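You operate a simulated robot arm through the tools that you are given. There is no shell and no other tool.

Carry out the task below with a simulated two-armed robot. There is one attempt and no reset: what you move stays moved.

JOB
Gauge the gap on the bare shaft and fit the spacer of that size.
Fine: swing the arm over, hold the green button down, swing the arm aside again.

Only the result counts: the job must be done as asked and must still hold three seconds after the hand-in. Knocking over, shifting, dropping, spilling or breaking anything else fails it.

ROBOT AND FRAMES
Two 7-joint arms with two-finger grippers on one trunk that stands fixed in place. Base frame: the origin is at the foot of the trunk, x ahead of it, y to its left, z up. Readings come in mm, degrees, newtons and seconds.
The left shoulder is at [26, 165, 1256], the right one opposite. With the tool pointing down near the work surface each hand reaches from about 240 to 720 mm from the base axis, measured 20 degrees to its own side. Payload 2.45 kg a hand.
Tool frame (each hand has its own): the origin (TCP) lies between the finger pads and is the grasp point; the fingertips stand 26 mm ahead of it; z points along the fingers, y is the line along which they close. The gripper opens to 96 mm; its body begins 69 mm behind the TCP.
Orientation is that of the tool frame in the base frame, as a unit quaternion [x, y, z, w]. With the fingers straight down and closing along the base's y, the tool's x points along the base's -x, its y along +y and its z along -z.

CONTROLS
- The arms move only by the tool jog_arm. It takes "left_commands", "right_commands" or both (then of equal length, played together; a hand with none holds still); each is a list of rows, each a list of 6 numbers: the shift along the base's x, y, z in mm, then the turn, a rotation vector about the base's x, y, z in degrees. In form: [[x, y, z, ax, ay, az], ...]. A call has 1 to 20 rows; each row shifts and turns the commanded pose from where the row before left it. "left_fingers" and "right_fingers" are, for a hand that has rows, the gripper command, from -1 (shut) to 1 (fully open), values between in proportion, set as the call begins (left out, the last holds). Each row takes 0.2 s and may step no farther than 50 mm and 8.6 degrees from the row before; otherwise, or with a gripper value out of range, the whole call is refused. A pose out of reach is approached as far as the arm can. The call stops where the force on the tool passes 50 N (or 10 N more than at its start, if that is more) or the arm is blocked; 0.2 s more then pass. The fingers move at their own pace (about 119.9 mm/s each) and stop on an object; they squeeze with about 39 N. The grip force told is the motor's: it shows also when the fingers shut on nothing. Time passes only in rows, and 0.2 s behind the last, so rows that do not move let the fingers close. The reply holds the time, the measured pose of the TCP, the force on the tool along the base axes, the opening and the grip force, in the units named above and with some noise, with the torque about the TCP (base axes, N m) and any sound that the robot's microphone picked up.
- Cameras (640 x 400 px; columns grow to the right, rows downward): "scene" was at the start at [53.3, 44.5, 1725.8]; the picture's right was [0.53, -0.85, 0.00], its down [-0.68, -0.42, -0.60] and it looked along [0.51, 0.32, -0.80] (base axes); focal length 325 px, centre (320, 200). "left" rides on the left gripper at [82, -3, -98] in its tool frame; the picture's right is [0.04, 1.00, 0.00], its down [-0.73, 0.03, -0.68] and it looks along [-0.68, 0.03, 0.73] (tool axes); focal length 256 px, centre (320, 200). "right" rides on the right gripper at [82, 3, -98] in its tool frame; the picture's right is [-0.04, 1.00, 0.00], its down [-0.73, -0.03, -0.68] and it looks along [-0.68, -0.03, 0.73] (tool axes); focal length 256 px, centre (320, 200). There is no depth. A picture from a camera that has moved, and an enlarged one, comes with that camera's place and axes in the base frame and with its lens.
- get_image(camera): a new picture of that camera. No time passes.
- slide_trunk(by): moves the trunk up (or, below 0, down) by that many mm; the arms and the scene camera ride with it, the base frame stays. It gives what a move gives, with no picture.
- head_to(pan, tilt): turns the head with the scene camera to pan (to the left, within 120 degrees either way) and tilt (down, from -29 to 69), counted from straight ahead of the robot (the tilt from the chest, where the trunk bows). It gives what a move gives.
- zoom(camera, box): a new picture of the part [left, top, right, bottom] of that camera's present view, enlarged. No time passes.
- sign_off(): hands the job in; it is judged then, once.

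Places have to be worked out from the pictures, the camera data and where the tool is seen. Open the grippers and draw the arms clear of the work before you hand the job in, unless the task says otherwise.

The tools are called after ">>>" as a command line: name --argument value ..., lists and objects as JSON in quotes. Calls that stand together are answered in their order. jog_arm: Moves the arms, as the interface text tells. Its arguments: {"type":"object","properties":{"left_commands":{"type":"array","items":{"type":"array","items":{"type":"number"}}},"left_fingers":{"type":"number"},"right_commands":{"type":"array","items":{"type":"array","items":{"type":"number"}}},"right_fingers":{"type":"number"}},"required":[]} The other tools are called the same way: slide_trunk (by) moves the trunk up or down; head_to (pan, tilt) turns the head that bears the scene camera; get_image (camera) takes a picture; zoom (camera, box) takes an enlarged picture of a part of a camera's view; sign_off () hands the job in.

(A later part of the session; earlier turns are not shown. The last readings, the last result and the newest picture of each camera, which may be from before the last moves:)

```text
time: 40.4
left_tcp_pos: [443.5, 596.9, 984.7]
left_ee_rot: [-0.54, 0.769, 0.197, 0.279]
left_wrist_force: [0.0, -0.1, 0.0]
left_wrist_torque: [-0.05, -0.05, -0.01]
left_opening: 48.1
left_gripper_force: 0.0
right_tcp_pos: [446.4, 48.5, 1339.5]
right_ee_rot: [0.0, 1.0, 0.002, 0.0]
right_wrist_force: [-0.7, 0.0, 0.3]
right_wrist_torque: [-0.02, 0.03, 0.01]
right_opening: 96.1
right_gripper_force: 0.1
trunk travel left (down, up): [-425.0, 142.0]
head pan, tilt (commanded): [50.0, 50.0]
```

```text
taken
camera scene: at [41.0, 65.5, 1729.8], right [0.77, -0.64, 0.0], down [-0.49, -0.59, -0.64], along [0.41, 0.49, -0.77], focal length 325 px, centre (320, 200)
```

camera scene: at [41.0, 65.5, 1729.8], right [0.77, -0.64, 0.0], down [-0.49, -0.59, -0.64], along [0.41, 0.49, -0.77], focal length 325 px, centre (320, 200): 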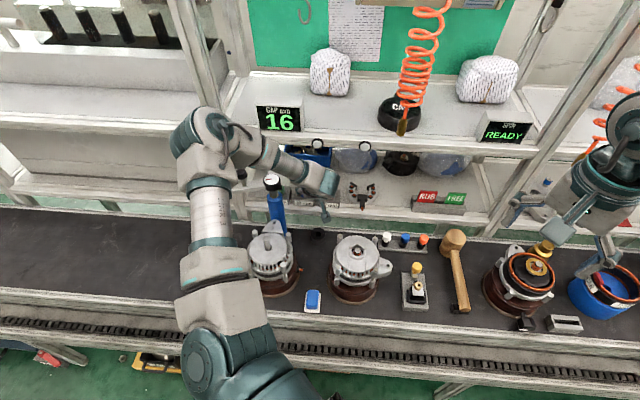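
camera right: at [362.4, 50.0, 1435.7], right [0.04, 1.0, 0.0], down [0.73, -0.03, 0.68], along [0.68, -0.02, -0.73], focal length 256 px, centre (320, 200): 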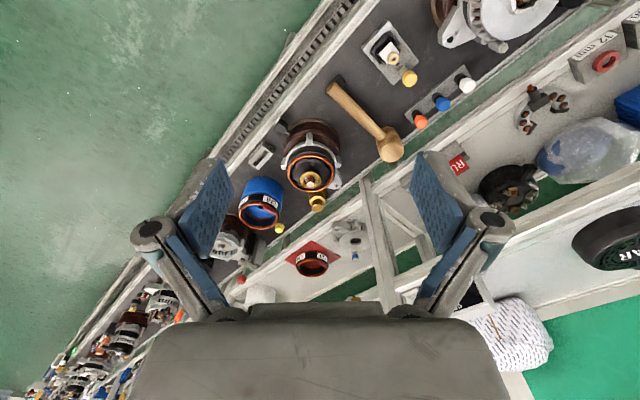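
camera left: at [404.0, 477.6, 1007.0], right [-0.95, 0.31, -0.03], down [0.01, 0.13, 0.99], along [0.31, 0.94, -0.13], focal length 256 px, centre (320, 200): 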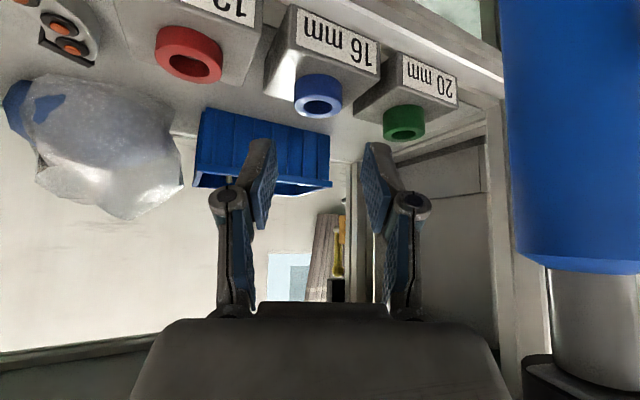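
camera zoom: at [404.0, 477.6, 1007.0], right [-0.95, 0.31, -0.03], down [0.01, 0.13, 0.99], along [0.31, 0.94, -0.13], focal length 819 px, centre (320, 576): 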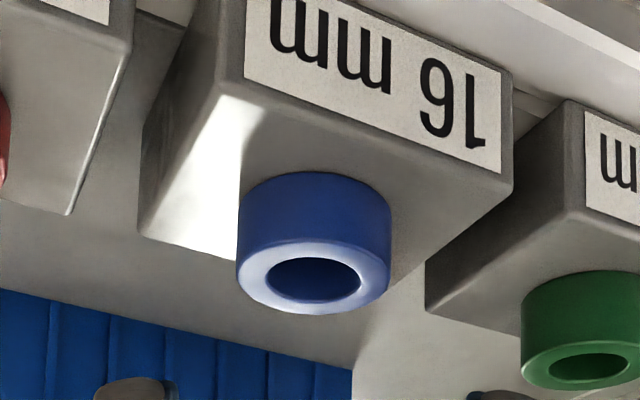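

The re-measure puts the ring top at ≈[464.5,650.4,913.5], i.e. about 91 mm ahead of the TCP on the tool axis, nearly centred. I'll advance 45 mm along the axis and check again.

>>> jog_arm --left_commands '[[3.6, 8.9, -11.5, 0, 0, 0], [3.6, 8.9, -11.5, 0, 0, 0], [3.6, 8.9, -11.5, 0, 0, 0], [0, 0, 0, 0, 0, 0]]'

>>> get_image --camera "left"

>>> zoom --camera "left" --box '[240, 60, 400, 160]'

```text
time: 41.4
left_tcp_pos: [455.9, 623.2, 948.6]
left_ee_rot: [-0.54, 0.769, 0.196, 0.28]
left_wrist_force: [-0.2, 0.5, 0.4]
left_wrist_torque: [0.02, 0.0, 0.02]
left_opening: 48.1
left_gripper_force: 0.1
right_tcp_pos: [448.4, 48.1, 1338.5]
right_ee_rot: [-0.001, 1.0, 0.001, 0.001]
right_wrist_force: [-1.1, 0.1, 1.3]
right_wrist_torque: [0.01, 0.0, 0.0]
right_opening: 95.8
right_gripper_force: 0.1
trunk travel left (down, up): [-425.0, 142.0]
head pan, tilt (commanded): [50.0, 50.0]
```

```text
taken
camera left: at [415.1, 504.5, 971.5], right [-0.95, 0.31, -0.03], down [0.01, 0.13, 0.99], along [0.31, 0.94, -0.13], focal length 256 px, centre (320, 200)
```

left: 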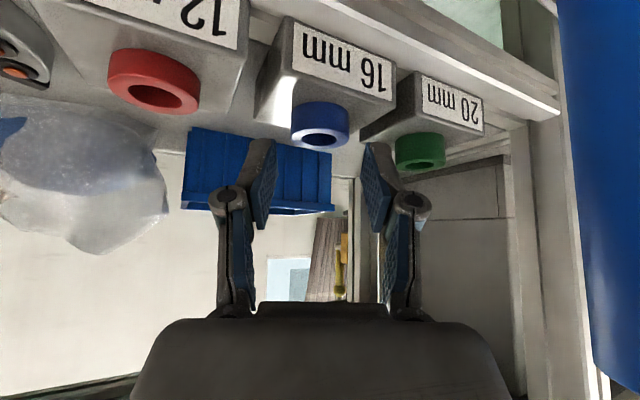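

```text
4.00 times, centred on (320, 110) of left
camera zoom: at [415.1, 504.5, 971.5], right [-0.95, 0.31, -0.03], down [0.01, 0.13, 0.99], along [0.31, 0.94, -0.13], focal length 1024 px, centre (320, 560)
```

zoom: 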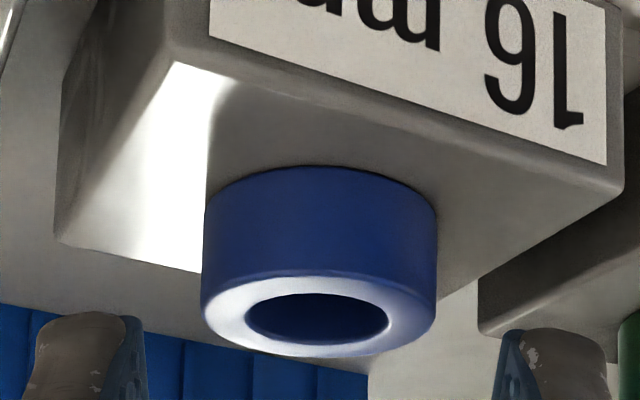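

The measurement is consistent: ring top at [464.4,650.5,914], centred in the grip. I'll do the last advance so that the pads cover the upper ~11 mm of the ring without touching the block.

>>> jog_arm --left_commands '[[3.3, 9.4, -9.2, 0, 0, 0], [3.3, 9.4, -9.2, 0, 0, 0], [0, 0, 0, 0, 0, 0]]'

>>> zoom --camera "left" --box '[220, 80, 420, 205]'

>>> zoom --camera "scene" --box '[260, 150, 380, 230]'

```text
time: 42.2
left_tcp_pos: [460.2, 644.0, 931.5]
left_ee_rot: [-0.54, 0.769, 0.197, 0.28]
left_wrist_force: [0.1, -0.1, 0.3]
left_wrist_torque: [-0.03, -0.01, 0.01]
left_opening: 47.6
left_gripper_force: 0.1
right_tcp_pos: [447.5, 48.9, 1338.6]
right_ee_rot: [0.0, 1.0, 0.002, 0.0]
right_wrist_force: [1.0, -0.4, 0.9]
right_wrist_torque: [0.02, 0.0, 0.01]
right_opening: 96.1
right_gripper_force: 0.0
trunk travel left (down, up): [-425.0, 142.0]
head pan, tilt (commanded): [50.0, 50.0]
```

```text
3.20 times, centred on (320, 142) of left
camera zoom: at [421.2, 524.2, 954.1], right [-0.95, 0.31, -0.03], down [0.01, 0.13, 0.99], along [0.31, 0.94, -0.13], focal length 819 px, centre (320, 384)
```

zoom: 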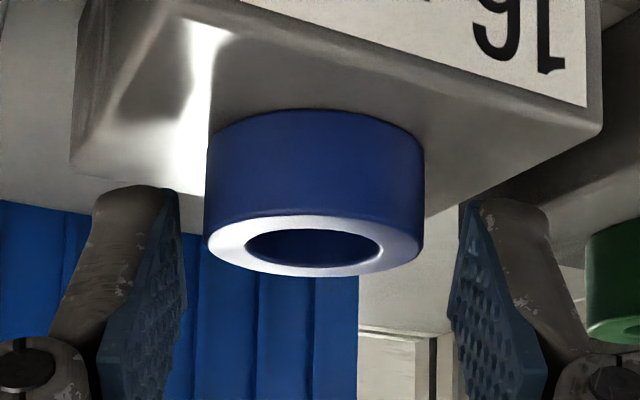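

```text
5.00 times, centred on (320, 190) of scene
camera zoom: at [41.3, 65.5, 1729.8], right [0.77, -0.64, 0.0], down [-0.49, -0.59, -0.64], along [0.41, 0.49, -0.77], focal length 1624 px, centre (320, 250)
```

zoom: 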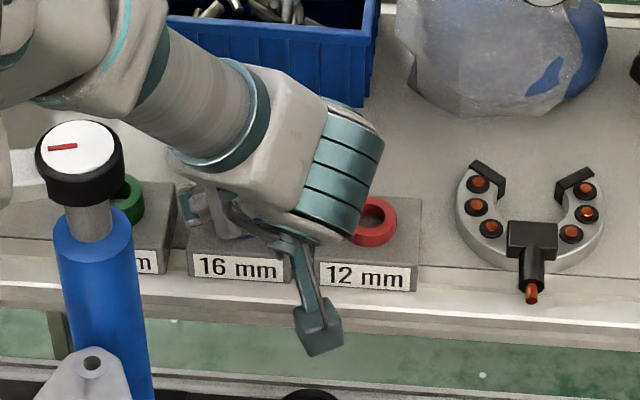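

The ring is centred; the lowest pad corner is ~6 mm above the block. I'll drop 2.5 mm more and close the gripper on the ring.

>>> jog_arm --left_commands '[[0.5, -0.2, -2.5, 0, 0, 0], [0, 0, 0, 0, 0, 0]]'

>>> jog_arm --left_commands '[[0, 0, 0, 0, 0, 0], [0, 0, 0, 0, 0, 0], [0, 0, 0, 0, 0, 0]]' --left_fingers -1

>>> zoom --camera "left" --box '[220, 80, 420, 205]'

```text
time: 42.8
left_tcp_pos: [460.8, 643.1, 929.2]
left_ee_rot: [-0.54, 0.769, 0.197, 0.28]
left_wrist_force: [0.1, -0.3, 0.0]
left_wrist_torque: [-0.02, -0.01, -0.02]
left_opening: 48.1
left_gripper_force: 0.1
right_tcp_pos: [447.2, 49.5, 1337.9]
right_ee_rot: [0.0, 1.0, 0.002, 0.001]
right_wrist_force: [-0.1, 0.5, -0.2]
right_wrist_torque: [-0.01, -0.01, -0.02]
right_opening: 96.1
right_gripper_force: 0.0
trunk travel left (down, up): [-425.0, 142.0]
head pan, tilt (commanded): [50.0, 50.0]
```

```text
time: 43.6
left_tcp_pos: [463.0, 642.2, 929.6]
left_ee_rot: [-0.54, 0.769, 0.197, 0.28]
left_wrist_force: [-0.5, 0.6, 1.4]
left_wrist_torque: [0.03, -0.04, 0.03]
left_opening: 34.1
left_gripper_force: 39.3
right_tcp_pos: [447.3, 49.5, 1337.0]
right_ee_rot: [-0.001, 1.0, 0.002, 0.001]
right_wrist_force: [-0.2, 0.9, 0.0]
right_wrist_torque: [0.0, -0.03, 0.02]
right_opening: 96.3
right_gripper_force: 0.0
trunk travel left (down, up): [-425.0, 142.0]
head pan, tilt (commanded): [50.0, 50.0]
```

```text
3.20 times, centred on (320, 142) of left
camera zoom: at [421.8, 523.4, 952.1], right [-0.95, 0.31, -0.03], down [0.02, 0.13, 0.99], along [0.31, 0.94, -0.13], focal length 819 px, centre (320, 384)
```

zoom: 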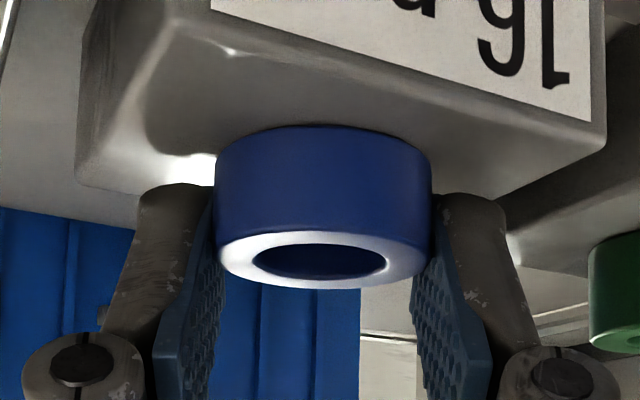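

The ring is gripped (34.1 mm opening, 39 N). I'll lift it straight up in small steps and verify it came along.

>>> jog_arm --left_commands '[[0, 0, 4, 0, 0, 0], [0, 0, 6, 0, 0, 0], [0, 0, 8, 0, 0, 0], [0, 0, 8, 0, 0, 0], [0, 0, 0, 0, 0, 0]]'

>>> get_image --camera "left"

>>> zoom --camera "left" --box '[220, 80, 420, 205]'

```text
time: 44.8
left_tcp_pos: [462.0, 643.0, 955.7]
left_ee_rot: [-0.541, 0.769, 0.197, 0.28]
left_wrist_force: [0.2, 0.4, 0.0]
left_wrist_torque: [0.03, 0.01, -0.01]
left_opening: 0.0
left_gripper_force: 28.1
right_tcp_pos: [448.2, 48.6, 1338.2]
right_ee_rot: [0.0, 1.0, 0.002, 0.002]
right_wrist_force: [0.2, 0.7, -0.4]
right_wrist_torque: [-0.02, -0.02, 0.02]
right_opening: 95.9
right_gripper_force: 0.1
trunk travel left (down, up): [-425.0, 142.0]
head pan, tilt (commanded): [50.0, 50.0]
```

```text
taken
camera left: at [421.6, 523.7, 978.5], right [-0.95, 0.31, -0.03], down [0.02, 0.13, 0.99], along [0.31, 0.94, -0.13], focal length 256 px, centre (320, 200)
```

left: 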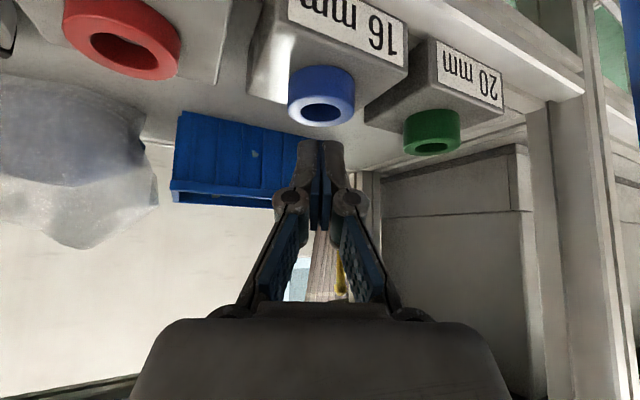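

```text
3.20 times, centred on (320, 142) of left
camera zoom: at [421.6, 523.7, 978.5], right [-0.95, 0.31, -0.03], down [0.02, 0.13, 0.99], along [0.31, 0.94, -0.13], focal length 819 px, centre (320, 384)
```

zoom: 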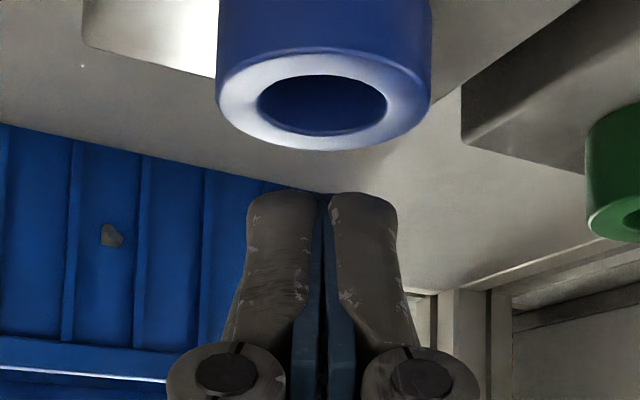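

The ring slipped out of the finger tips as I lifted; it's still upright on its block at ≈[463.5,649]. The grip was too close to the (rounded) tip corner, so I'll reopen and grip deeper, descending in small steps while watching force.

>>> jog_arm --left_commands '[[0, 0, 0, 0, 0, 0], [0, 0, 0, 0, 0, 0], [0, 0, 0, 0, 0, 0]]' --left_fingers 0.0

>>> zoom --camera "left" --box '[220, 80, 420, 205]'

>>> zoom --camera "left" --box '[200, 120, 300, 240]'

```text
time: 45.6
left_tcp_pos: [460.7, 643.2, 955.8]
left_ee_rot: [-0.54, 0.769, 0.197, 0.28]
left_wrist_force: [-0.9, -0.3, 0.0]
left_wrist_torque: [-0.02, 0.01, -0.01]
left_opening: 48.1
left_gripper_force: 0.1
right_tcp_pos: [447.7, 49.7, 1338.3]
right_ee_rot: [0.0, 1.0, 0.002, 0.0]
right_wrist_force: [-0.4, 0.4, 0.0]
right_wrist_torque: [0.02, 0.03, 0.05]
right_opening: 96.3
right_gripper_force: 0.0
trunk travel left (down, up): [-425.0, 142.0]
head pan, tilt (commanded): [50.0, 50.0]
```

```text
3.20 times, centred on (320, 142) of left
camera zoom: at [421.5, 523.7, 978.3], right [-0.95, 0.31, -0.03], down [0.02, 0.13, 0.99], along [0.31, 0.94, -0.13], focal length 819 px, centre (320, 384)
```

zoom: 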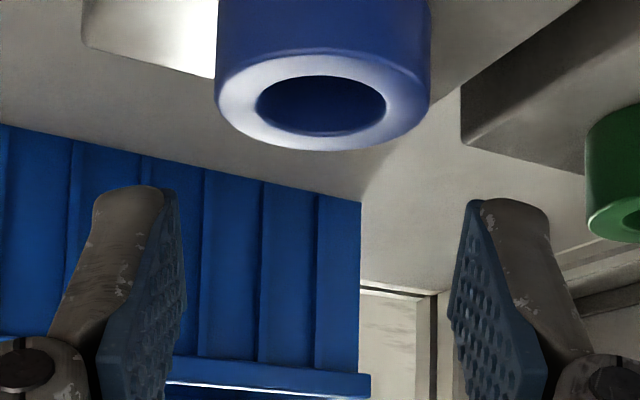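

```text
3.33 times, centred on (250, 180) of left
camera zoom: at [421.5, 523.7, 978.3], right [-0.95, 0.31, -0.03], down [0.02, 0.13, 0.99], along [0.31, 0.94, -0.13], focal length 853 px, centre (553, 267)
```

zoom: 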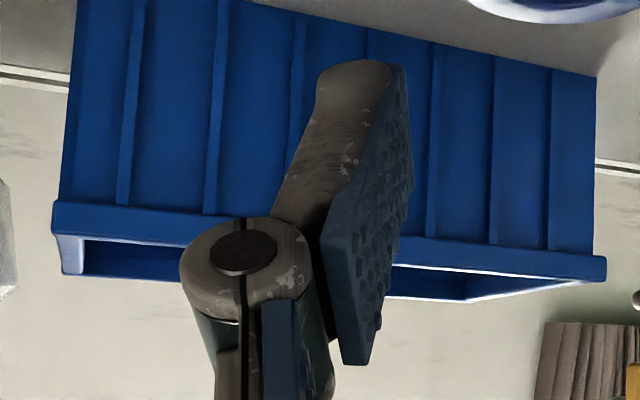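

The pads are flat plates about 20 mm wide; I'll regrip with the ring ~4 mm deeper. Lowering to just above the block first.

>>> jog_arm --left_commands '[[0, -1.5, -13, 0, 0, 0], [0, -1.4, -13, 0, 0, 0], [0, 0, 0, 0, 0, 0]]'

>>> jog_arm --left_commands '[[0, 0, -1.5, 0, 0, 0], [0, 0, -1.5, 0, 0, 0], [0, 0, 0, 0, 0, 0]]'

>>> zoom --camera "left" --box '[220, 80, 420, 205]'

```text
time: 46.4
left_tcp_pos: [460.9, 639.8, 931.0]
left_ee_rot: [-0.54, 0.769, 0.197, 0.28]
left_wrist_force: [0.2, -0.8, 0.1]
left_wrist_torque: [-0.03, 0.01, 0.01]
left_opening: 48.1
left_gripper_force: 0.0
right_tcp_pos: [447.3, 49.5, 1338.1]
right_ee_rot: [0.0, 1.0, 0.002, 0.001]
right_wrist_force: [-0.1, -0.3, -0.1]
right_wrist_torque: [-0.02, -0.03, 0.01]
right_opening: 95.9
right_gripper_force: 0.0
trunk travel left (down, up): [-425.0, 142.0]
head pan, tilt (commanded): [50.0, 50.0]
```

```text
time: 47.2
left_tcp_pos: [461.4, 640.2, 927.5]
left_ee_rot: [-0.541, 0.769, 0.197, 0.28]
left_wrist_force: [-0.2, -0.2, -0.5]
left_wrist_torque: [0.01, -0.01, 0.02]
left_opening: 48.2
left_gripper_force: 0.1
right_tcp_pos: [447.6, 48.8, 1337.6]
right_ee_rot: [0.0, 1.0, 0.002, 0.001]
right_wrist_force: [0.3, -0.6, 0.0]
right_wrist_torque: [-0.02, 0.0, 0.02]
right_opening: 95.9
right_gripper_force: 0.1
trunk travel left (down, up): [-425.0, 142.0]
head pan, tilt (commanded): [50.0, 50.0]
```

```text
3.20 times, centred on (320, 142) of left
camera zoom: at [421.7, 520.2, 949.7], right [-0.95, 0.31, -0.03], down [0.02, 0.13, 0.99], along [0.31, 0.94, -0.13], focal length 819 px, centre (320, 384)
```

zoom: 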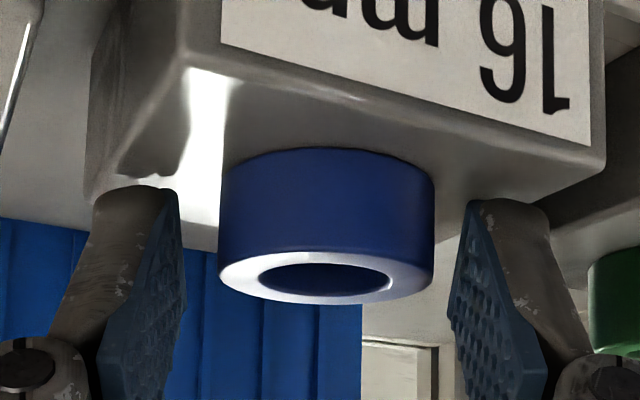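

No contact yet; the finger tips are about 2.5 mm above the block beside the ring. I'll lower 2 mm more, then close.

>>> jog_arm --left_commands '[[-0.6, 0.2, -1, 0, 0, 0], [0, 0, -1, 0, 0, 0], [0, 0, 0, 0, 0, 0]]'

>>> jog_arm --left_commands '[[0, 0, 0, 0, 0, 0], [0, 0, 0, 0, 0, 0], [0, 0, 0, 0, 0, 0], [0, 0, 0, 0, 0, 0]]' --left_fingers -1

>>> zoom --camera "left" --box '[220, 80, 420, 205]'

```text
time: 48.0
left_tcp_pos: [462.0, 639.2, 926.9]
left_ee_rot: [-0.541, 0.768, 0.197, 0.28]
left_wrist_force: [0.0, 1.5, 5.4]
left_wrist_torque: [0.08, 0.0, 0.02]
left_opening: 48.2
left_gripper_force: 0.2
right_tcp_pos: [448.0, 48.8, 1337.8]
right_ee_rot: [0.0, 1.0, 0.001, 0.0]
right_wrist_force: [1.0, 0.8, -0.2]
right_wrist_torque: [-0.01, 0.0, -0.02]
right_opening: 96.0
right_gripper_force: 0.0
trunk travel left (down, up): [-425.0, 142.0]
head pan, tilt (commanded): [50.0, 50.0]
```

```text
time: 49.0
left_tcp_pos: [460.5, 639.4, 927.4]
left_ee_rot: [-0.54, 0.769, 0.196, 0.281]
left_wrist_force: [-1.3, 1.4, 18.5]
left_wrist_torque: [0.18, 0.1, 0.06]
left_opening: 33.6
left_gripper_force: 39.1
right_tcp_pos: [445.1, 47.0, 1339.2]
right_ee_rot: [0.0, 1.0, 0.001, 0.002]
right_wrist_force: [0.7, 0.4, -0.9]
right_wrist_torque: [0.02, 0.0, 0.01]
right_opening: 96.1
right_gripper_force: 0.1
trunk travel left (down, up): [-425.0, 142.0]
head pan, tilt (commanded): [50.0, 50.0]
```

```text
3.20 times, centred on (320, 142) of left
camera zoom: at [420.8, 519.6, 949.6], right [-0.95, 0.31, -0.03], down [0.01, 0.13, 0.99], along [0.31, 0.94, -0.12], focal length 819 px, centre (320, 384)
```

zoom: 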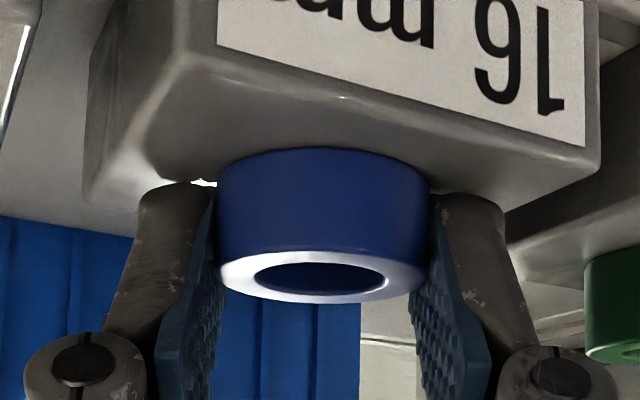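

The tips touch the block top (18 N) and the ring is gripped at 33.6 mm. I'll lift gently in small steps and monitor the opening.

>>> jog_arm --left_commands '[[0, 0, 1, 0, 0, 0], [0, 0, 1.5, 0, 0, 0], [0, 0, 2, 0, 0, 0], [0, 0, 2, 0, 0, 0]]'

>>> zoom --camera "left" --box '[220, 80, 420, 205]'

```text
time: 50.0
left_tcp_pos: [460.8, 639.4, 929.5]
left_ee_rot: [-0.54, 0.769, 0.197, 0.279]
left_wrist_force: [0.4, -0.7, -0.3]
left_wrist_torque: [-0.03, 0.01, -0.02]
left_opening: 33.6
left_gripper_force: 38.6
right_tcp_pos: [447.8, 49.1, 1337.4]
right_ee_rot: [0.001, 1.0, 0.001, 0.001]
right_wrist_force: [-0.6, 0.2, -0.9]
right_wrist_torque: [-0.02, 0.0, 0.02]
right_opening: 95.9
right_gripper_force: 0.1
trunk travel left (down, up): [-425.0, 142.0]
head pan, tilt (commanded): [50.0, 50.0]
```

```text
3.20 times, centred on (320, 142) of left
camera zoom: at [421.0, 520.3, 952.9], right [-0.95, 0.31, -0.02], down [0.02, 0.13, 0.99], along [0.31, 0.94, -0.13], focal length 819 px, centre (320, 384)
```

zoom: 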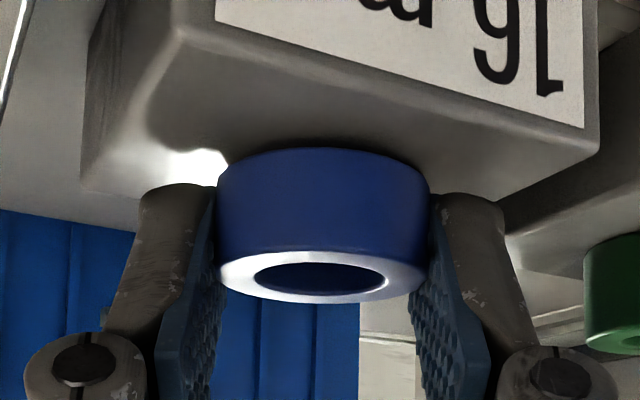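

The ring stays fixed relative to the fingers while the block recedes, so it is lifting. I'll continue slowly upward.

>>> jog_arm --left_commands '[[0, 0, 2, 0, 0, 0], [0, 0, 3, 0, 0, 0], [0, 0, 3, 0, 0, 0], [0, 0, 3, 0, 0, 0], [0, 0, 3, 0, 0, 0]]'

>>> zoom --camera "left" --box '[220, 80, 420, 205]'

```text
time: 51.2
left_tcp_pos: [462.3, 638.6, 945.4]
left_ee_rot: [-0.541, 0.769, 0.196, 0.279]
left_wrist_force: [-0.6, 0.0, -0.4]
left_wrist_torque: [-0.05, -0.01, 0.03]
left_opening: 33.3
left_gripper_force: 38.9
right_tcp_pos: [449.2, 49.8, 1336.9]
right_ee_rot: [0.0, 1.0, 0.001, 0.001]
right_wrist_force: [-0.4, 0.5, 0.3]
right_wrist_torque: [-0.02, 0.01, 0.0]
right_opening: 96.1
right_gripper_force: 0.0
trunk travel left (down, up): [-425.0, 142.0]
head pan, tilt (commanded): [50.0, 50.0]
```

```text
3.20 times, centred on (320, 142) of left
camera zoom: at [421.6, 520.3, 967.9], right [-0.95, 0.31, -0.03], down [0.01, 0.13, 0.99], along [0.31, 0.94, -0.13], focal length 819 px, centre (320, 384)
```

zoom: 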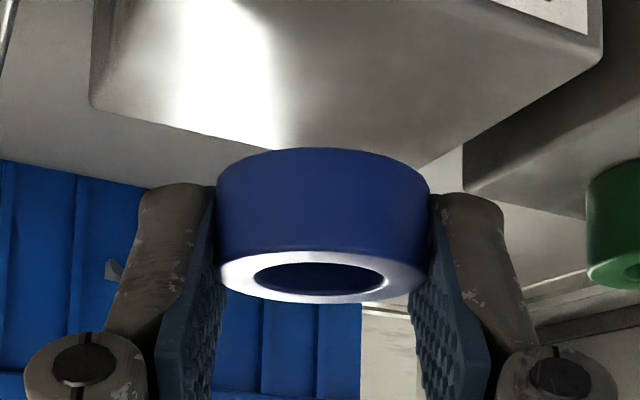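

The ring is securely held and 16+ mm above the block. I'll retreat back and up along the approach path at moderate speed.

>>> jog_arm --left_commands '[[-2, -4.5, 4.5, 0, 0, 0], [-3, -7, 7, 0, 0, 0], [-3.3, -7.6, 7.5, 0, 0, 0], [-3.3, -7.6, 7.5, 0, 0, 0], [-3.3, -7.6, 7.5, 0, 0, 0], [-3.3, -7.6, 7.5, 0, 0, 0], [-5, -9, 10, 0, 0, 0], [-5, -9, 10, 0, 0, 0]]'

>>> get_image --camera "left"

>>> get_image --camera "scene"

```text
time: 53.0
left_tcp_pos: [432.2, 579.3, 1007.1]
left_ee_rot: [-0.541, 0.769, 0.197, 0.28]
left_wrist_force: [-0.7, 0.9, 0.5]
left_wrist_torque: [0.0, 0.0, -0.01]
left_opening: 33.4
left_gripper_force: 38.9
right_tcp_pos: [447.8, 47.6, 1337.6]
right_ee_rot: [0.0, 1.0, 0.003, 0.001]
right_wrist_force: [0.4, 0.3, -0.5]
right_wrist_torque: [-0.03, 0.0, -0.02]
right_opening: 96.3
right_gripper_force: 0.0
trunk travel left (down, up): [-425.0, 142.0]
head pan, tilt (commanded): [50.0, 50.0]
```

```text
taken
camera left: at [392.2, 459.4, 1030.0], right [-0.95, 0.31, -0.03], down [0.01, 0.13, 0.99], along [0.31, 0.94, -0.13], focal length 256 px, centre (320, 200)
```

left: 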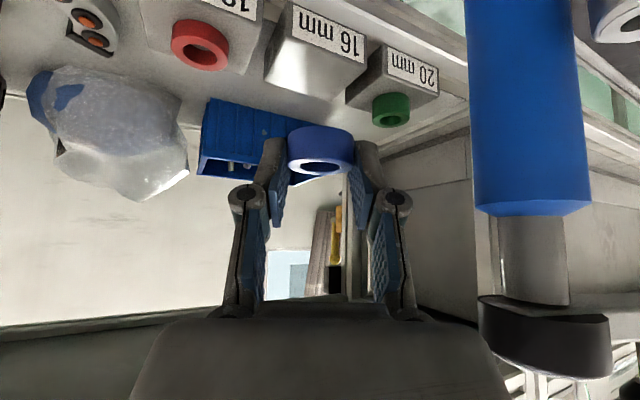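

```text
taken
camera scene: at [40.7, 64.6, 1729.9], right [0.77, -0.64, 0.0], down [-0.49, -0.59, -0.64], along [0.41, 0.49, -0.77], focal length 325 px, centre (320, 200)
```

scene: 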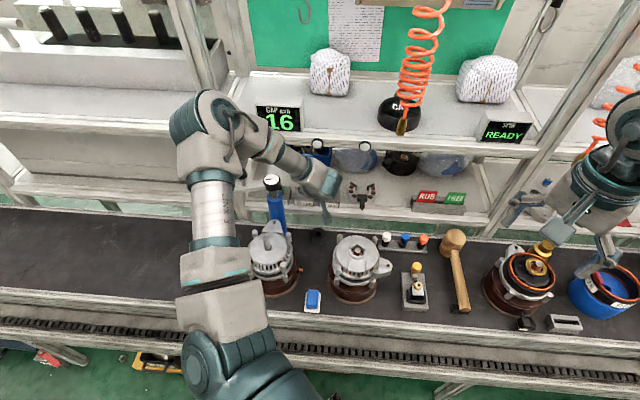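

The spacer is securely held. I'll continue back to the staging pose, then traverse toward the shaft in moderate steps.

>>> jog_arm --left_commands '[[-5.4, -9.9, 12, 0, 0, 0], [-5.4, -9.9, 12, 0, 0, 0], [-5.4, -9.9, 12, 0, 0, 0], [-5.4, -9.9, 12, 0, 0, 0], [-5.4, -9.9, 12, 0, 0, 0], [-5.4, -9.9, 12, 0, 0, 0], [-12, -4, 4, 0, 0, 0], [-14, -3, 0, 0, 0, 0], [-14, -3, 0, 0, 0, 0], [-14, -3, 0, 0, 0, 0]]'

>>> get_image --camera "left"

>>> get_image --camera "scene"

```text
time: 55.2
left_tcp_pos: [345.0, 506.0, 1082.5]
left_ee_rot: [-0.54, 0.769, 0.197, 0.28]
left_wrist_force: [-0.4, -0.2, -0.9]
left_wrist_torque: [0.0, 0.02, -0.01]
left_opening: 33.5
left_gripper_force: 39.0
right_tcp_pos: [447.7, 49.1, 1337.8]
right_ee_rot: [0.0, 1.0, 0.0, 0.002]
right_wrist_force: [0.6, -0.2, 0.8]
right_wrist_torque: [-0.03, 0.02, -0.02]
right_opening: 96.2
right_gripper_force: 0.1
trunk travel left (down, up): [-425.0, 142.0]
head pan, tilt (commanded): [50.0, 50.0]
```

```text
taken
camera left: at [304.9, 387.7, 1105.0], right [-0.95, 0.31, -0.03], down [0.01, 0.13, 0.99], along [0.31, 0.94, -0.13], focal length 256 px, centre (320, 200)
```

left: 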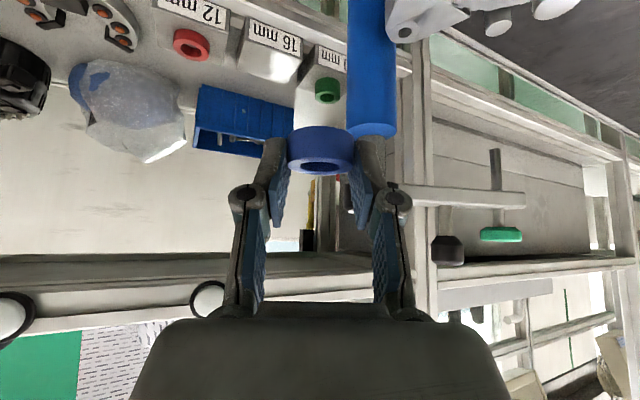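

```text
taken
camera scene: at [39.7, 65.0, 1729.9], right [0.77, -0.64, 0.0], down [-0.49, -0.59, -0.64], along [0.41, 0.49, -0.77], focal length 325 px, centre (320, 200)
```

scene: 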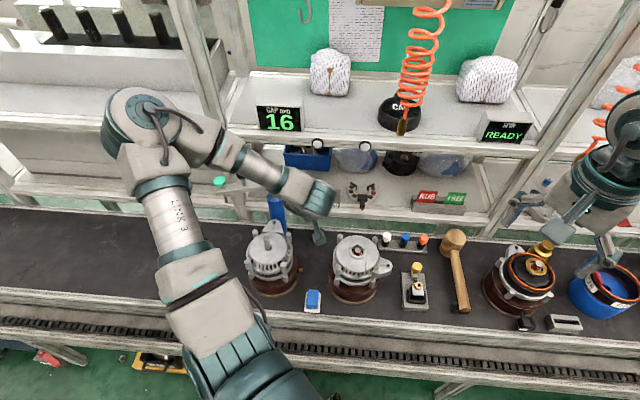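

Still held. I'll continue the traverse toward the shaft, keeping slightly nearer the robot and at the same height.

>>> jog_arm --left_commands '[[-14, -3, 0, 0, 0, 0], [-14, -3, 0, 0, 0, 0], [-14, -3, 0, 0, 0, 0], [-14, -2, 0, 0, 0, 0]]'

>>> get_image --camera "scene"

```text
time: 56.2
left_tcp_pos: [292.7, 497.1, 1082.5]
left_ee_rot: [-0.54, 0.769, 0.197, 0.279]
left_wrist_force: [-0.4, 0.2, -0.3]
left_wrist_torque: [0.03, -0.01, -0.01]
left_opening: 33.0
left_gripper_force: 38.9
left hand out of reach, approached as far as the arm can: row 4
right_tcp_pos: [447.1, 48.5, 1338.4]
right_ee_rot: [0.0, 1.0, 0.002, 0.0]
right_wrist_force: [-0.2, 0.0, 0.2]
right_wrist_torque: [0.01, -0.04, 0.0]
right_opening: 96.1
right_gripper_force: 0.0
trunk travel left (down, up): [-425.0, 142.0]
head pan, tilt (commanded): [50.0, 50.0]
```

```text
taken
camera scene: at [39.5, 64.7, 1729.9], right [0.77, -0.64, 0.0], down [-0.49, -0.59, -0.64], along [0.41, 0.49, -0.77], focal length 325 px, centre (320, 200)
```

scene: 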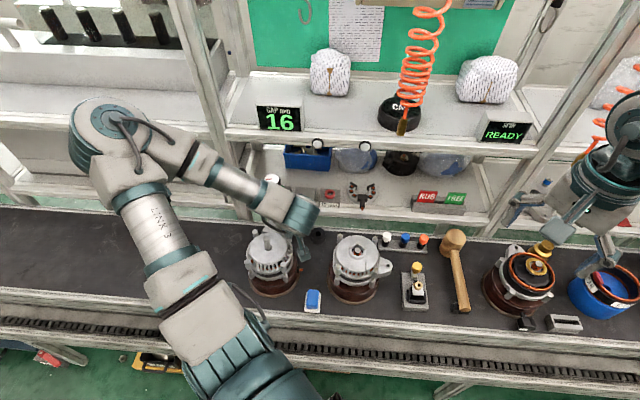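

At this yaw the arm is too folded to come closer. I'll yaw the hand 45° further about vertical (ring stays level), which moves the wrist away from the shoulder.

>>> jog_arm --left_commands '[[0, 0, 0, 0, 0, 5], [0, 0, 0, 0, 0, 5], [0, 0, 0, 0, 0, 5], [0, 0, 0, 0, 0, 5], [0, 0, 0, 0, 0, 5], [0, 0, 0, 0, 0, 5], [0, 0, 0, 0, 0, 5], [0, 0, 0, 0, 0, 5], [0, 0, 0, 0, 0, 5], [0, 0, 0, 0, 0, 0]]'

>>> get_image --camera "left"

>>> get_image --camera "scene"

```text
time: 58.4
left_tcp_pos: [293.1, 499.0, 1082.8]
left_ee_rot: [0.793, -0.503, -0.289, -0.183]
left_wrist_force: [0.1, 0.1, 0.6]
left_wrist_torque: [0.04, 0.01, 0.0]
left_opening: 33.1
left_gripper_force: 39.5
right_tcp_pos: [447.7, 49.1, 1337.2]
right_ee_rot: [0.0, 1.0, 0.001, 0.001]
right_wrist_force: [-0.2, 0.1, 0.1]
right_wrist_torque: [-0.01, 0.0, 0.0]
right_opening: 96.0
right_gripper_force: 0.0
trunk travel left (down, up): [-425.0, 142.0]
head pan, tilt (commanded): [50.0, 50.0]
```

```text
taken
camera left: at [349.7, 385.8, 1105.4], right [-0.89, -0.45, -0.03], down [-0.08, 0.1, 0.99], along [-0.45, 0.89, -0.13], focal length 256 px, centre (320, 200)
```

left: 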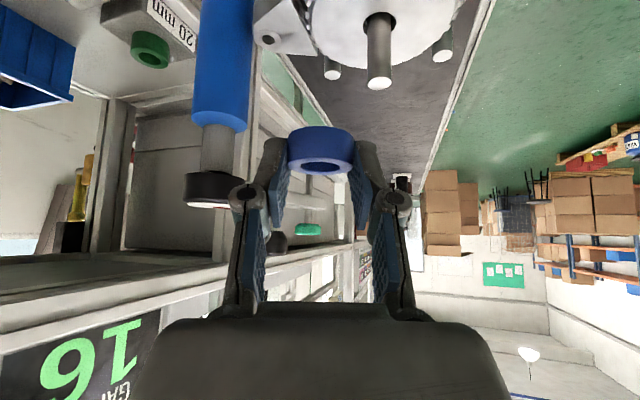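

```text
taken
camera scene: at [40.8, 64.7, 1729.8], right [0.77, -0.64, 0.0], down [-0.49, -0.59, -0.64], along [0.41, 0.49, -0.77], focal length 325 px, centre (320, 200)
```

scene: 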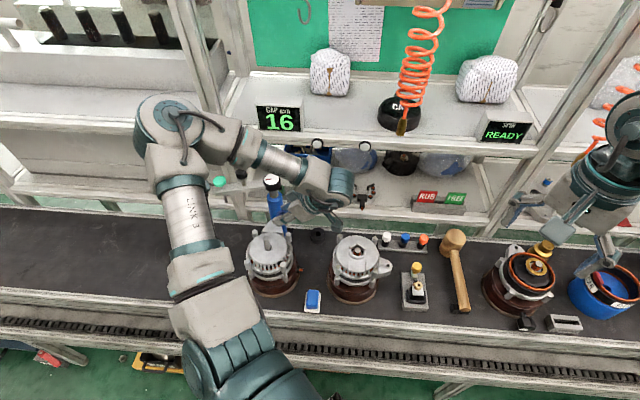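

The new yaw is reachable, and the hand camera now sees the bare shaft from the side. I'll zoom to locate the shaft tip and ring precisely.

>>> zoom --camera "left" --box '[300, 0, 460, 100]'

>>> zoom --camera "left" --box '[240, 100, 400, 200]'

>>> zoom --camera "scene" --box '[230, 170, 350, 270]'

```text
4.00 times, centred on (380, 50) of left
camera zoom: at [349.7, 385.8, 1105.4], right [-0.89, -0.45, -0.03], down [-0.08, 0.1, 0.99], along [-0.45, 0.89, -0.13], focal length 1024 px, centre (80, 800)
```

zoom: 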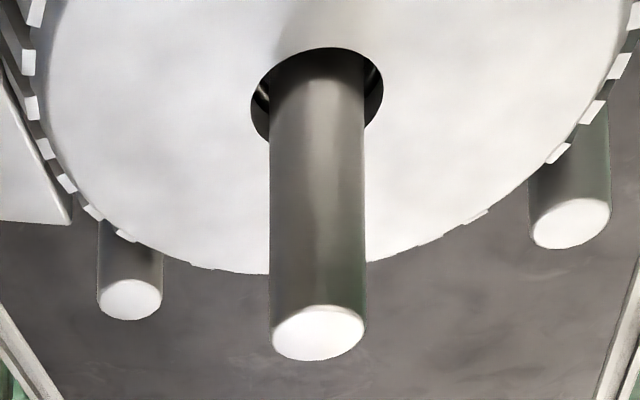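

```text
4.00 times, centred on (320, 150) of left
camera zoom: at [349.7, 385.8, 1105.4], right [-0.89, -0.45, -0.03], down [-0.08, 0.1, 0.99], along [-0.45, 0.89, -0.13], focal length 1024 px, centre (320, 400)
```

zoom: 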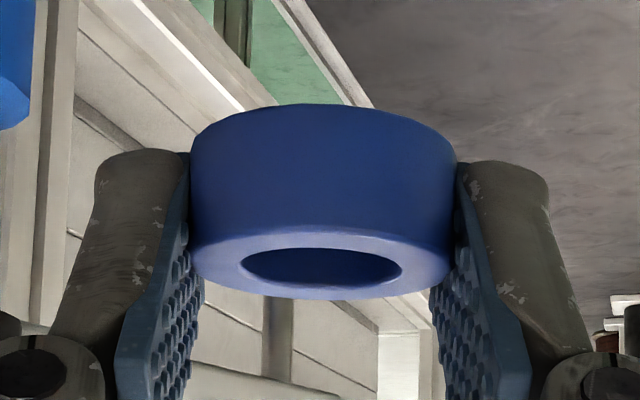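

```text
4.00 times, centred on (290, 220) of scene
camera zoom: at [40.8, 64.7, 1729.8], right [0.77, -0.64, 0.0], down [-0.49, -0.59, -0.64], along [0.41, 0.49, -0.77], focal length 1299 px, centre (440, 120)
```

zoom: 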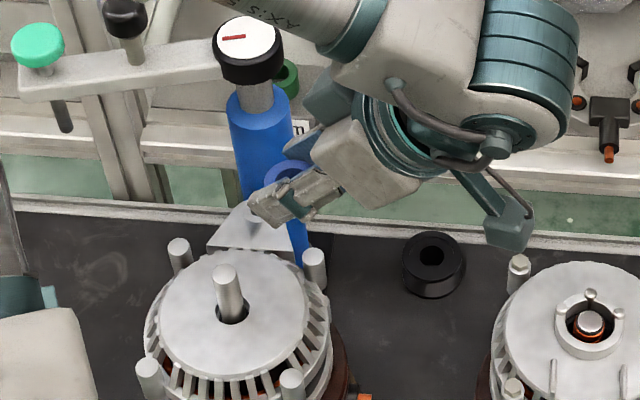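

The shaft tip is at ≈[237,519,1002], plate ≈ z 953, shaft Ø≈16.6 vs spacer bore ≈22 mm. I'll move the ring above the shaft (TCP ≈ [242,511]) staying high, and check alignment from both views.

>>> jog_arm --left_commands '[[-10, 2, 0, 0, 0, 0], [-10, 2, 0, 0, 0, 0], [-10, 2.5, 0, 0, 0, 0], [-10, 2.5, 0, 0, 0, 0], [-10, 3, 0, 0, 0, 0], [0, 0, -10, 0, 0, 0], [0, 0, -10, 0, 0, 0], [0, 0, 0, 0, 0, 0]]'

>>> zoom --camera "left" --box '[240, 60, 400, 180]'

>>> zoom --camera "scene" --box '[230, 190, 310, 260]'

```text
time: 60.2
left_tcp_pos: [241.5, 509.8, 1062.9]
left_ee_rot: [0.793, -0.504, -0.289, -0.184]
left_wrist_force: [0.1, 0.1, -0.3]
left_wrist_torque: [-0.01, -0.01, 0.0]
left_opening: 33.4
left_gripper_force: 39.2
right_tcp_pos: [446.9, 49.0, 1337.9]
right_ee_rot: [0.0, 1.0, 0.002, 0.001]
right_wrist_force: [-0.6, 0.1, -0.2]
right_wrist_torque: [-0.03, 0.01, 0.0]
right_opening: 96.0
right_gripper_force: 0.0
trunk travel left (down, up): [-425.0, 142.0]
head pan, tilt (commanded): [50.0, 50.0]
```

```text
3.33 times, centred on (320, 120) of left
camera zoom: at [298.4, 397.8, 1085.2], right [-0.89, -0.45, -0.03], down [-0.08, 0.1, 0.99], along [-0.45, 0.89, -0.13], focal length 853 px, centre (320, 467)
```

zoom: 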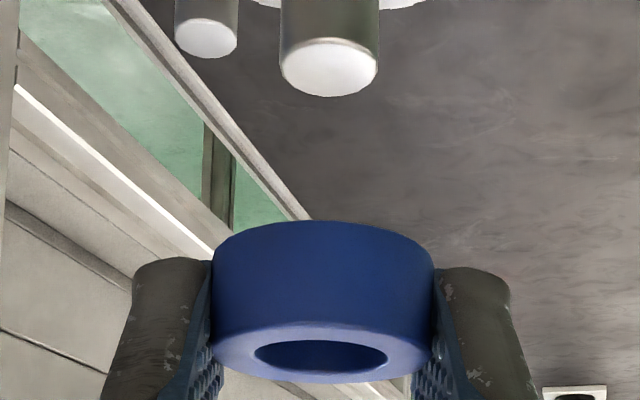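

```text
5.71 times, centred on (270, 225) of scene
camera zoom: at [39.9, 65.1, 1729.9], right [0.77, -0.64, 0.0], down [-0.49, -0.59, -0.64], along [0.41, 0.49, -0.77], focal length 1856 px, centre (606, 57)
```

zoom: 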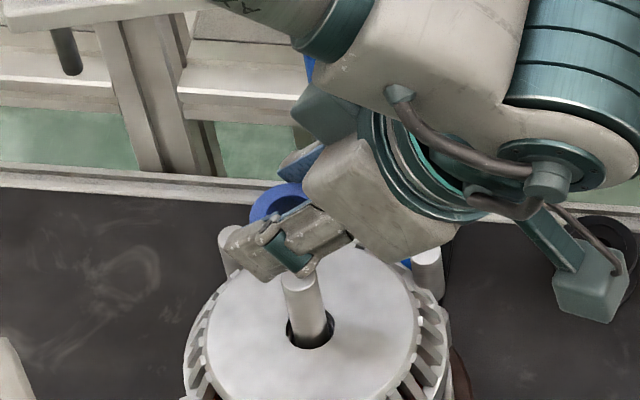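

In the hand view the ring axis and shaft tip are laterally aligned (expected offset matches). I'll check the other direction in the scene view with a tighter zoom.

>>> zoom --camera "scene" --box '[250, 205, 298, 245]'

```text
10.00 times, centred on (274, 225) of scene
camera zoom: at [39.9, 65.1, 1729.9], right [0.77, -0.64, 0.0], down [-0.49, -0.59, -0.64], along [0.41, 0.49, -0.77], focal length 3247 px, centre (780, -50)
```

zoom: 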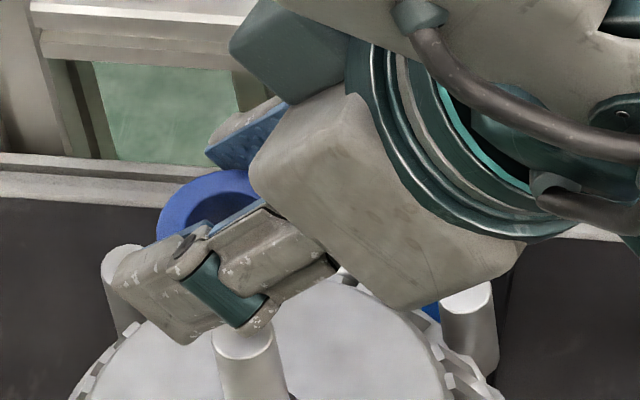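

Combining both views, the ring axis is ~3.3 mm short along the hand's pointing direction (ring [237.6,518.4] vs shaft [236,521.8]). I'll correct by that and lower to just above the tip, then re-check.

>>> jog_arm --left_commands '[[-1.4, 3.0, 0, 0, 0, 0], [0, 0, -8, 0, 0, 0], [0, 0, -8, 0, 0, 0], [0, 0, -6, 0, 0, 0], [0, 0, 0, 0, 0, 0]]'

>>> zoom --camera "left" --box '[240, 60, 400, 180]'

>>> zoom --camera "scene" --box '[250, 205, 298, 245]'

```text
time: 61.4
left_tcp_pos: [241.3, 512.7, 1040.8]
left_ee_rot: [0.793, -0.504, -0.289, -0.184]
left_wrist_force: [-0.2, -0.8, 0.0]
left_wrist_torque: [0.03, 0.0, -0.01]
left_opening: 33.3
left_gripper_force: 38.7
right_tcp_pos: [447.6, 48.9, 1338.0]
right_ee_rot: [0.0, 1.0, 0.002, 0.0]
right_wrist_force: [0.2, -0.9, 0.3]
right_wrist_torque: [0.02, -0.02, 0.01]
right_opening: 96.2
right_gripper_force: 0.1
trunk travel left (down, up): [-425.0, 142.0]
head pan, tilt (commanded): [50.0, 50.0]
```

```text
3.33 times, centred on (320, 120) of left
camera zoom: at [297.2, 400.6, 1063.1], right [-0.89, -0.45, -0.03], down [-0.08, 0.1, 0.99], along [-0.45, 0.89, -0.13], focal length 853 px, centre (320, 467)
```

zoom: 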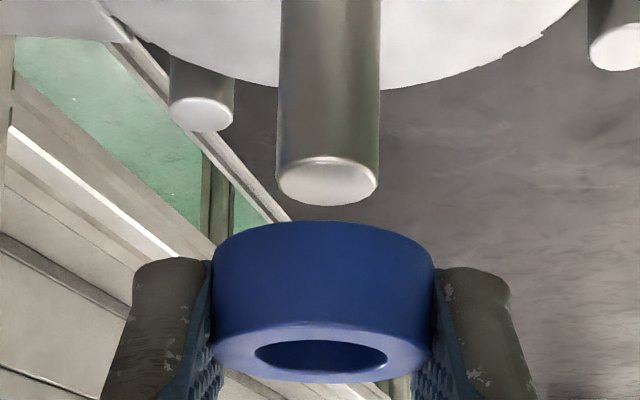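

```text
10.00 times, centred on (274, 225) of scene
camera zoom: at [40.4, 65.0, 1729.8], right [0.77, -0.64, 0.0], down [-0.49, -0.59, -0.64], along [0.41, 0.49, -0.77], focal length 3247 px, centre (780, -50)
```

zoom: 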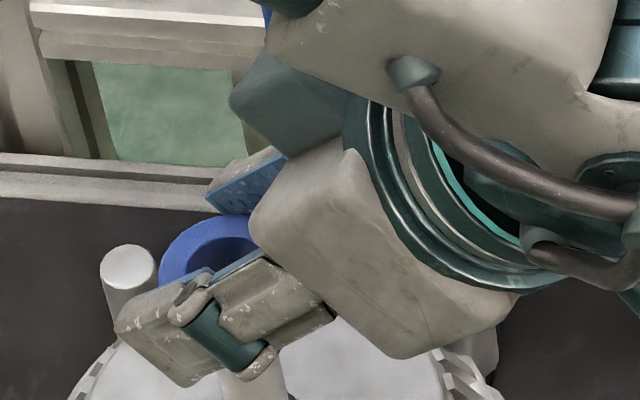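

Both views now agree to within ~1 mm. I'll nudge back half a millimetre and lower in 2 mm steps while monitoring vertical force for any contact with the shaft tip.

>>> jog_arm --left_commands '[[0.4, -0.6, -2, 0, 0, 0], [0, 0, -2, 0, 0, 0], [0, 0, -2, 0, 0, 0], [0, 0, -2, 0, 0, 0], [0, 0, 0, 0, 0, 0]]'

>>> zoom --camera "left" --box '[260, 80, 380, 180]'

```text
time: 62.6
left_tcp_pos: [241.4, 511.3, 1033.2]
left_ee_rot: [0.793, -0.504, -0.289, -0.183]
left_wrist_force: [0.1, 0.1, 0.1]
left_wrist_torque: [0.02, 0.01, 0.04]
left_opening: 33.1
left_gripper_force: 39.0
right_tcp_pos: [447.6, 49.4, 1336.9]
right_ee_rot: [0.0, 1.0, 0.002, 0.0]
right_wrist_force: [-0.3, -0.3, -0.5]
right_wrist_torque: [0.01, -0.05, -0.03]
right_opening: 96.0
right_gripper_force: 0.1
trunk travel left (down, up): [-425.0, 142.0]
head pan, tilt (commanded): [50.0, 50.0]
```

```text
4.00 times, centred on (320, 130) of left
camera zoom: at [298.3, 399.9, 1055.8], right [-0.89, -0.45, -0.02], down [-0.08, 0.1, 0.99], along [-0.45, 0.89, -0.13], focal length 1024 px, centre (320, 480)
```

zoom: 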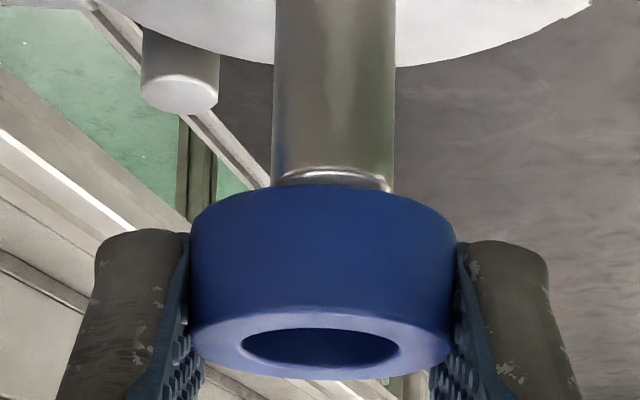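

No contact yet; the tip is about to enter the bore. I'll shift 0.5 mm sideways and continue lowering in 2 mm steps.

>>> jog_arm --left_commands '[[-0.5, -0.2, -2, 0, 0, 0], [0, 0, -2, 0, 0, 0], [0, 0, -2, 0, 0, 0], [0, 0, 0, 0, 0, 0]]'

>>> zoom --camera "left" --box '[260, 80, 380, 180]'

>>> zoom --camera "scene" --box '[250, 205, 298, 245]'

```text
time: 63.6
left_tcp_pos: [242.2, 513.4, 1027.3]
left_ee_rot: [0.793, -0.503, -0.289, -0.183]
left_wrist_force: [-0.6, 0.6, -0.4]
left_wrist_torque: [-0.01, -0.02, 0.02]
left_opening: 33.2
left_gripper_force: 39.5
right_tcp_pos: [446.9, 48.7, 1337.8]
right_ee_rot: [0.0, 1.0, 0.001, 0.001]
right_wrist_force: [-0.1, -0.1, 0.1]
right_wrist_torque: [0.01, -0.02, 0.0]
right_opening: 96.4
right_gripper_force: 0.0
trunk travel left (down, up): [-425.0, 142.0]
head pan, tilt (commanded): [50.0, 50.0]
```

```text
4.00 times, centred on (320, 130) of left
camera zoom: at [298.0, 400.2, 1048.9], right [-0.89, -0.45, -0.02], down [-0.08, 0.1, 0.99], along [-0.45, 0.89, -0.13], focal length 1024 px, centre (320, 480)
```

zoom: 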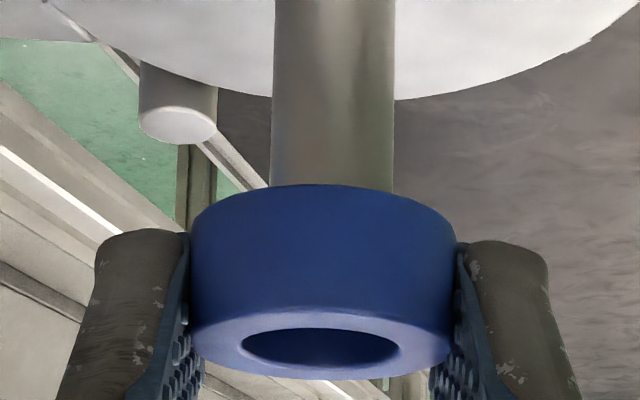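

```text
10.00 times, centred on (274, 225) of scene
camera zoom: at [40.5, 65.0, 1729.8], right [0.77, -0.64, 0.0], down [-0.49, -0.59, -0.64], along [0.41, 0.49, -0.77], focal length 3247 px, centre (780, -50)
```

zoom: 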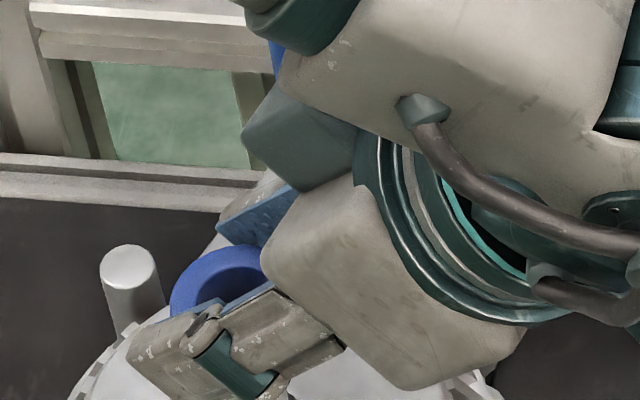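

Still no contact force and both views show alignment within 1 mm. Continuing to lower, watching for the shaft tip to appear in the bore.

>>> jog_arm --left_commands '[[-0.4, -0.2, -2, 0, 0, 0], [0, 0, -2, 0, 0, 0], [0, 0, -2, 0, 0, 0], [0, 0, -2, 0, 0, 0], [0, 0, 0, 0, 0, 0]]'

>>> zoom --camera "left" --box '[260, 100, 380, 200]'

```text
time: 64.8
left_tcp_pos: [241.6, 511.5, 1018.7]
left_ee_rot: [0.793, -0.504, -0.289, -0.182]
left_wrist_force: [-0.4, 0.2, -0.9]
left_wrist_torque: [-0.01, 0.0, 0.03]
left_opening: 33.1
left_gripper_force: 39.2
right_tcp_pos: [447.5, 49.0, 1337.6]
right_ee_rot: [-0.001, 1.0, 0.002, 0.002]
right_wrist_force: [-0.6, 1.2, 0.7]
right_wrist_torque: [0.01, 0.02, 0.01]
right_opening: 95.9
right_gripper_force: 0.1
trunk travel left (down, up): [-425.0, 142.0]
head pan, tilt (commanded): [50.0, 50.0]
```

```text
4.00 times, centred on (320, 150) of left
camera zoom: at [297.7, 399.9, 1041.1], right [-0.89, -0.45, -0.02], down [-0.08, 0.1, 0.99], along [-0.45, 0.89, -0.13], focal length 1024 px, centre (320, 400)
```

zoom: 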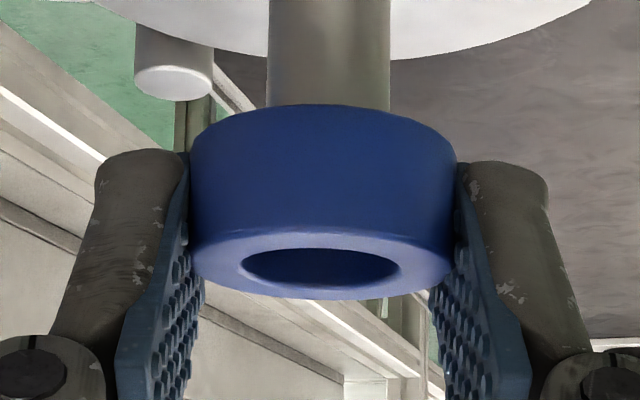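

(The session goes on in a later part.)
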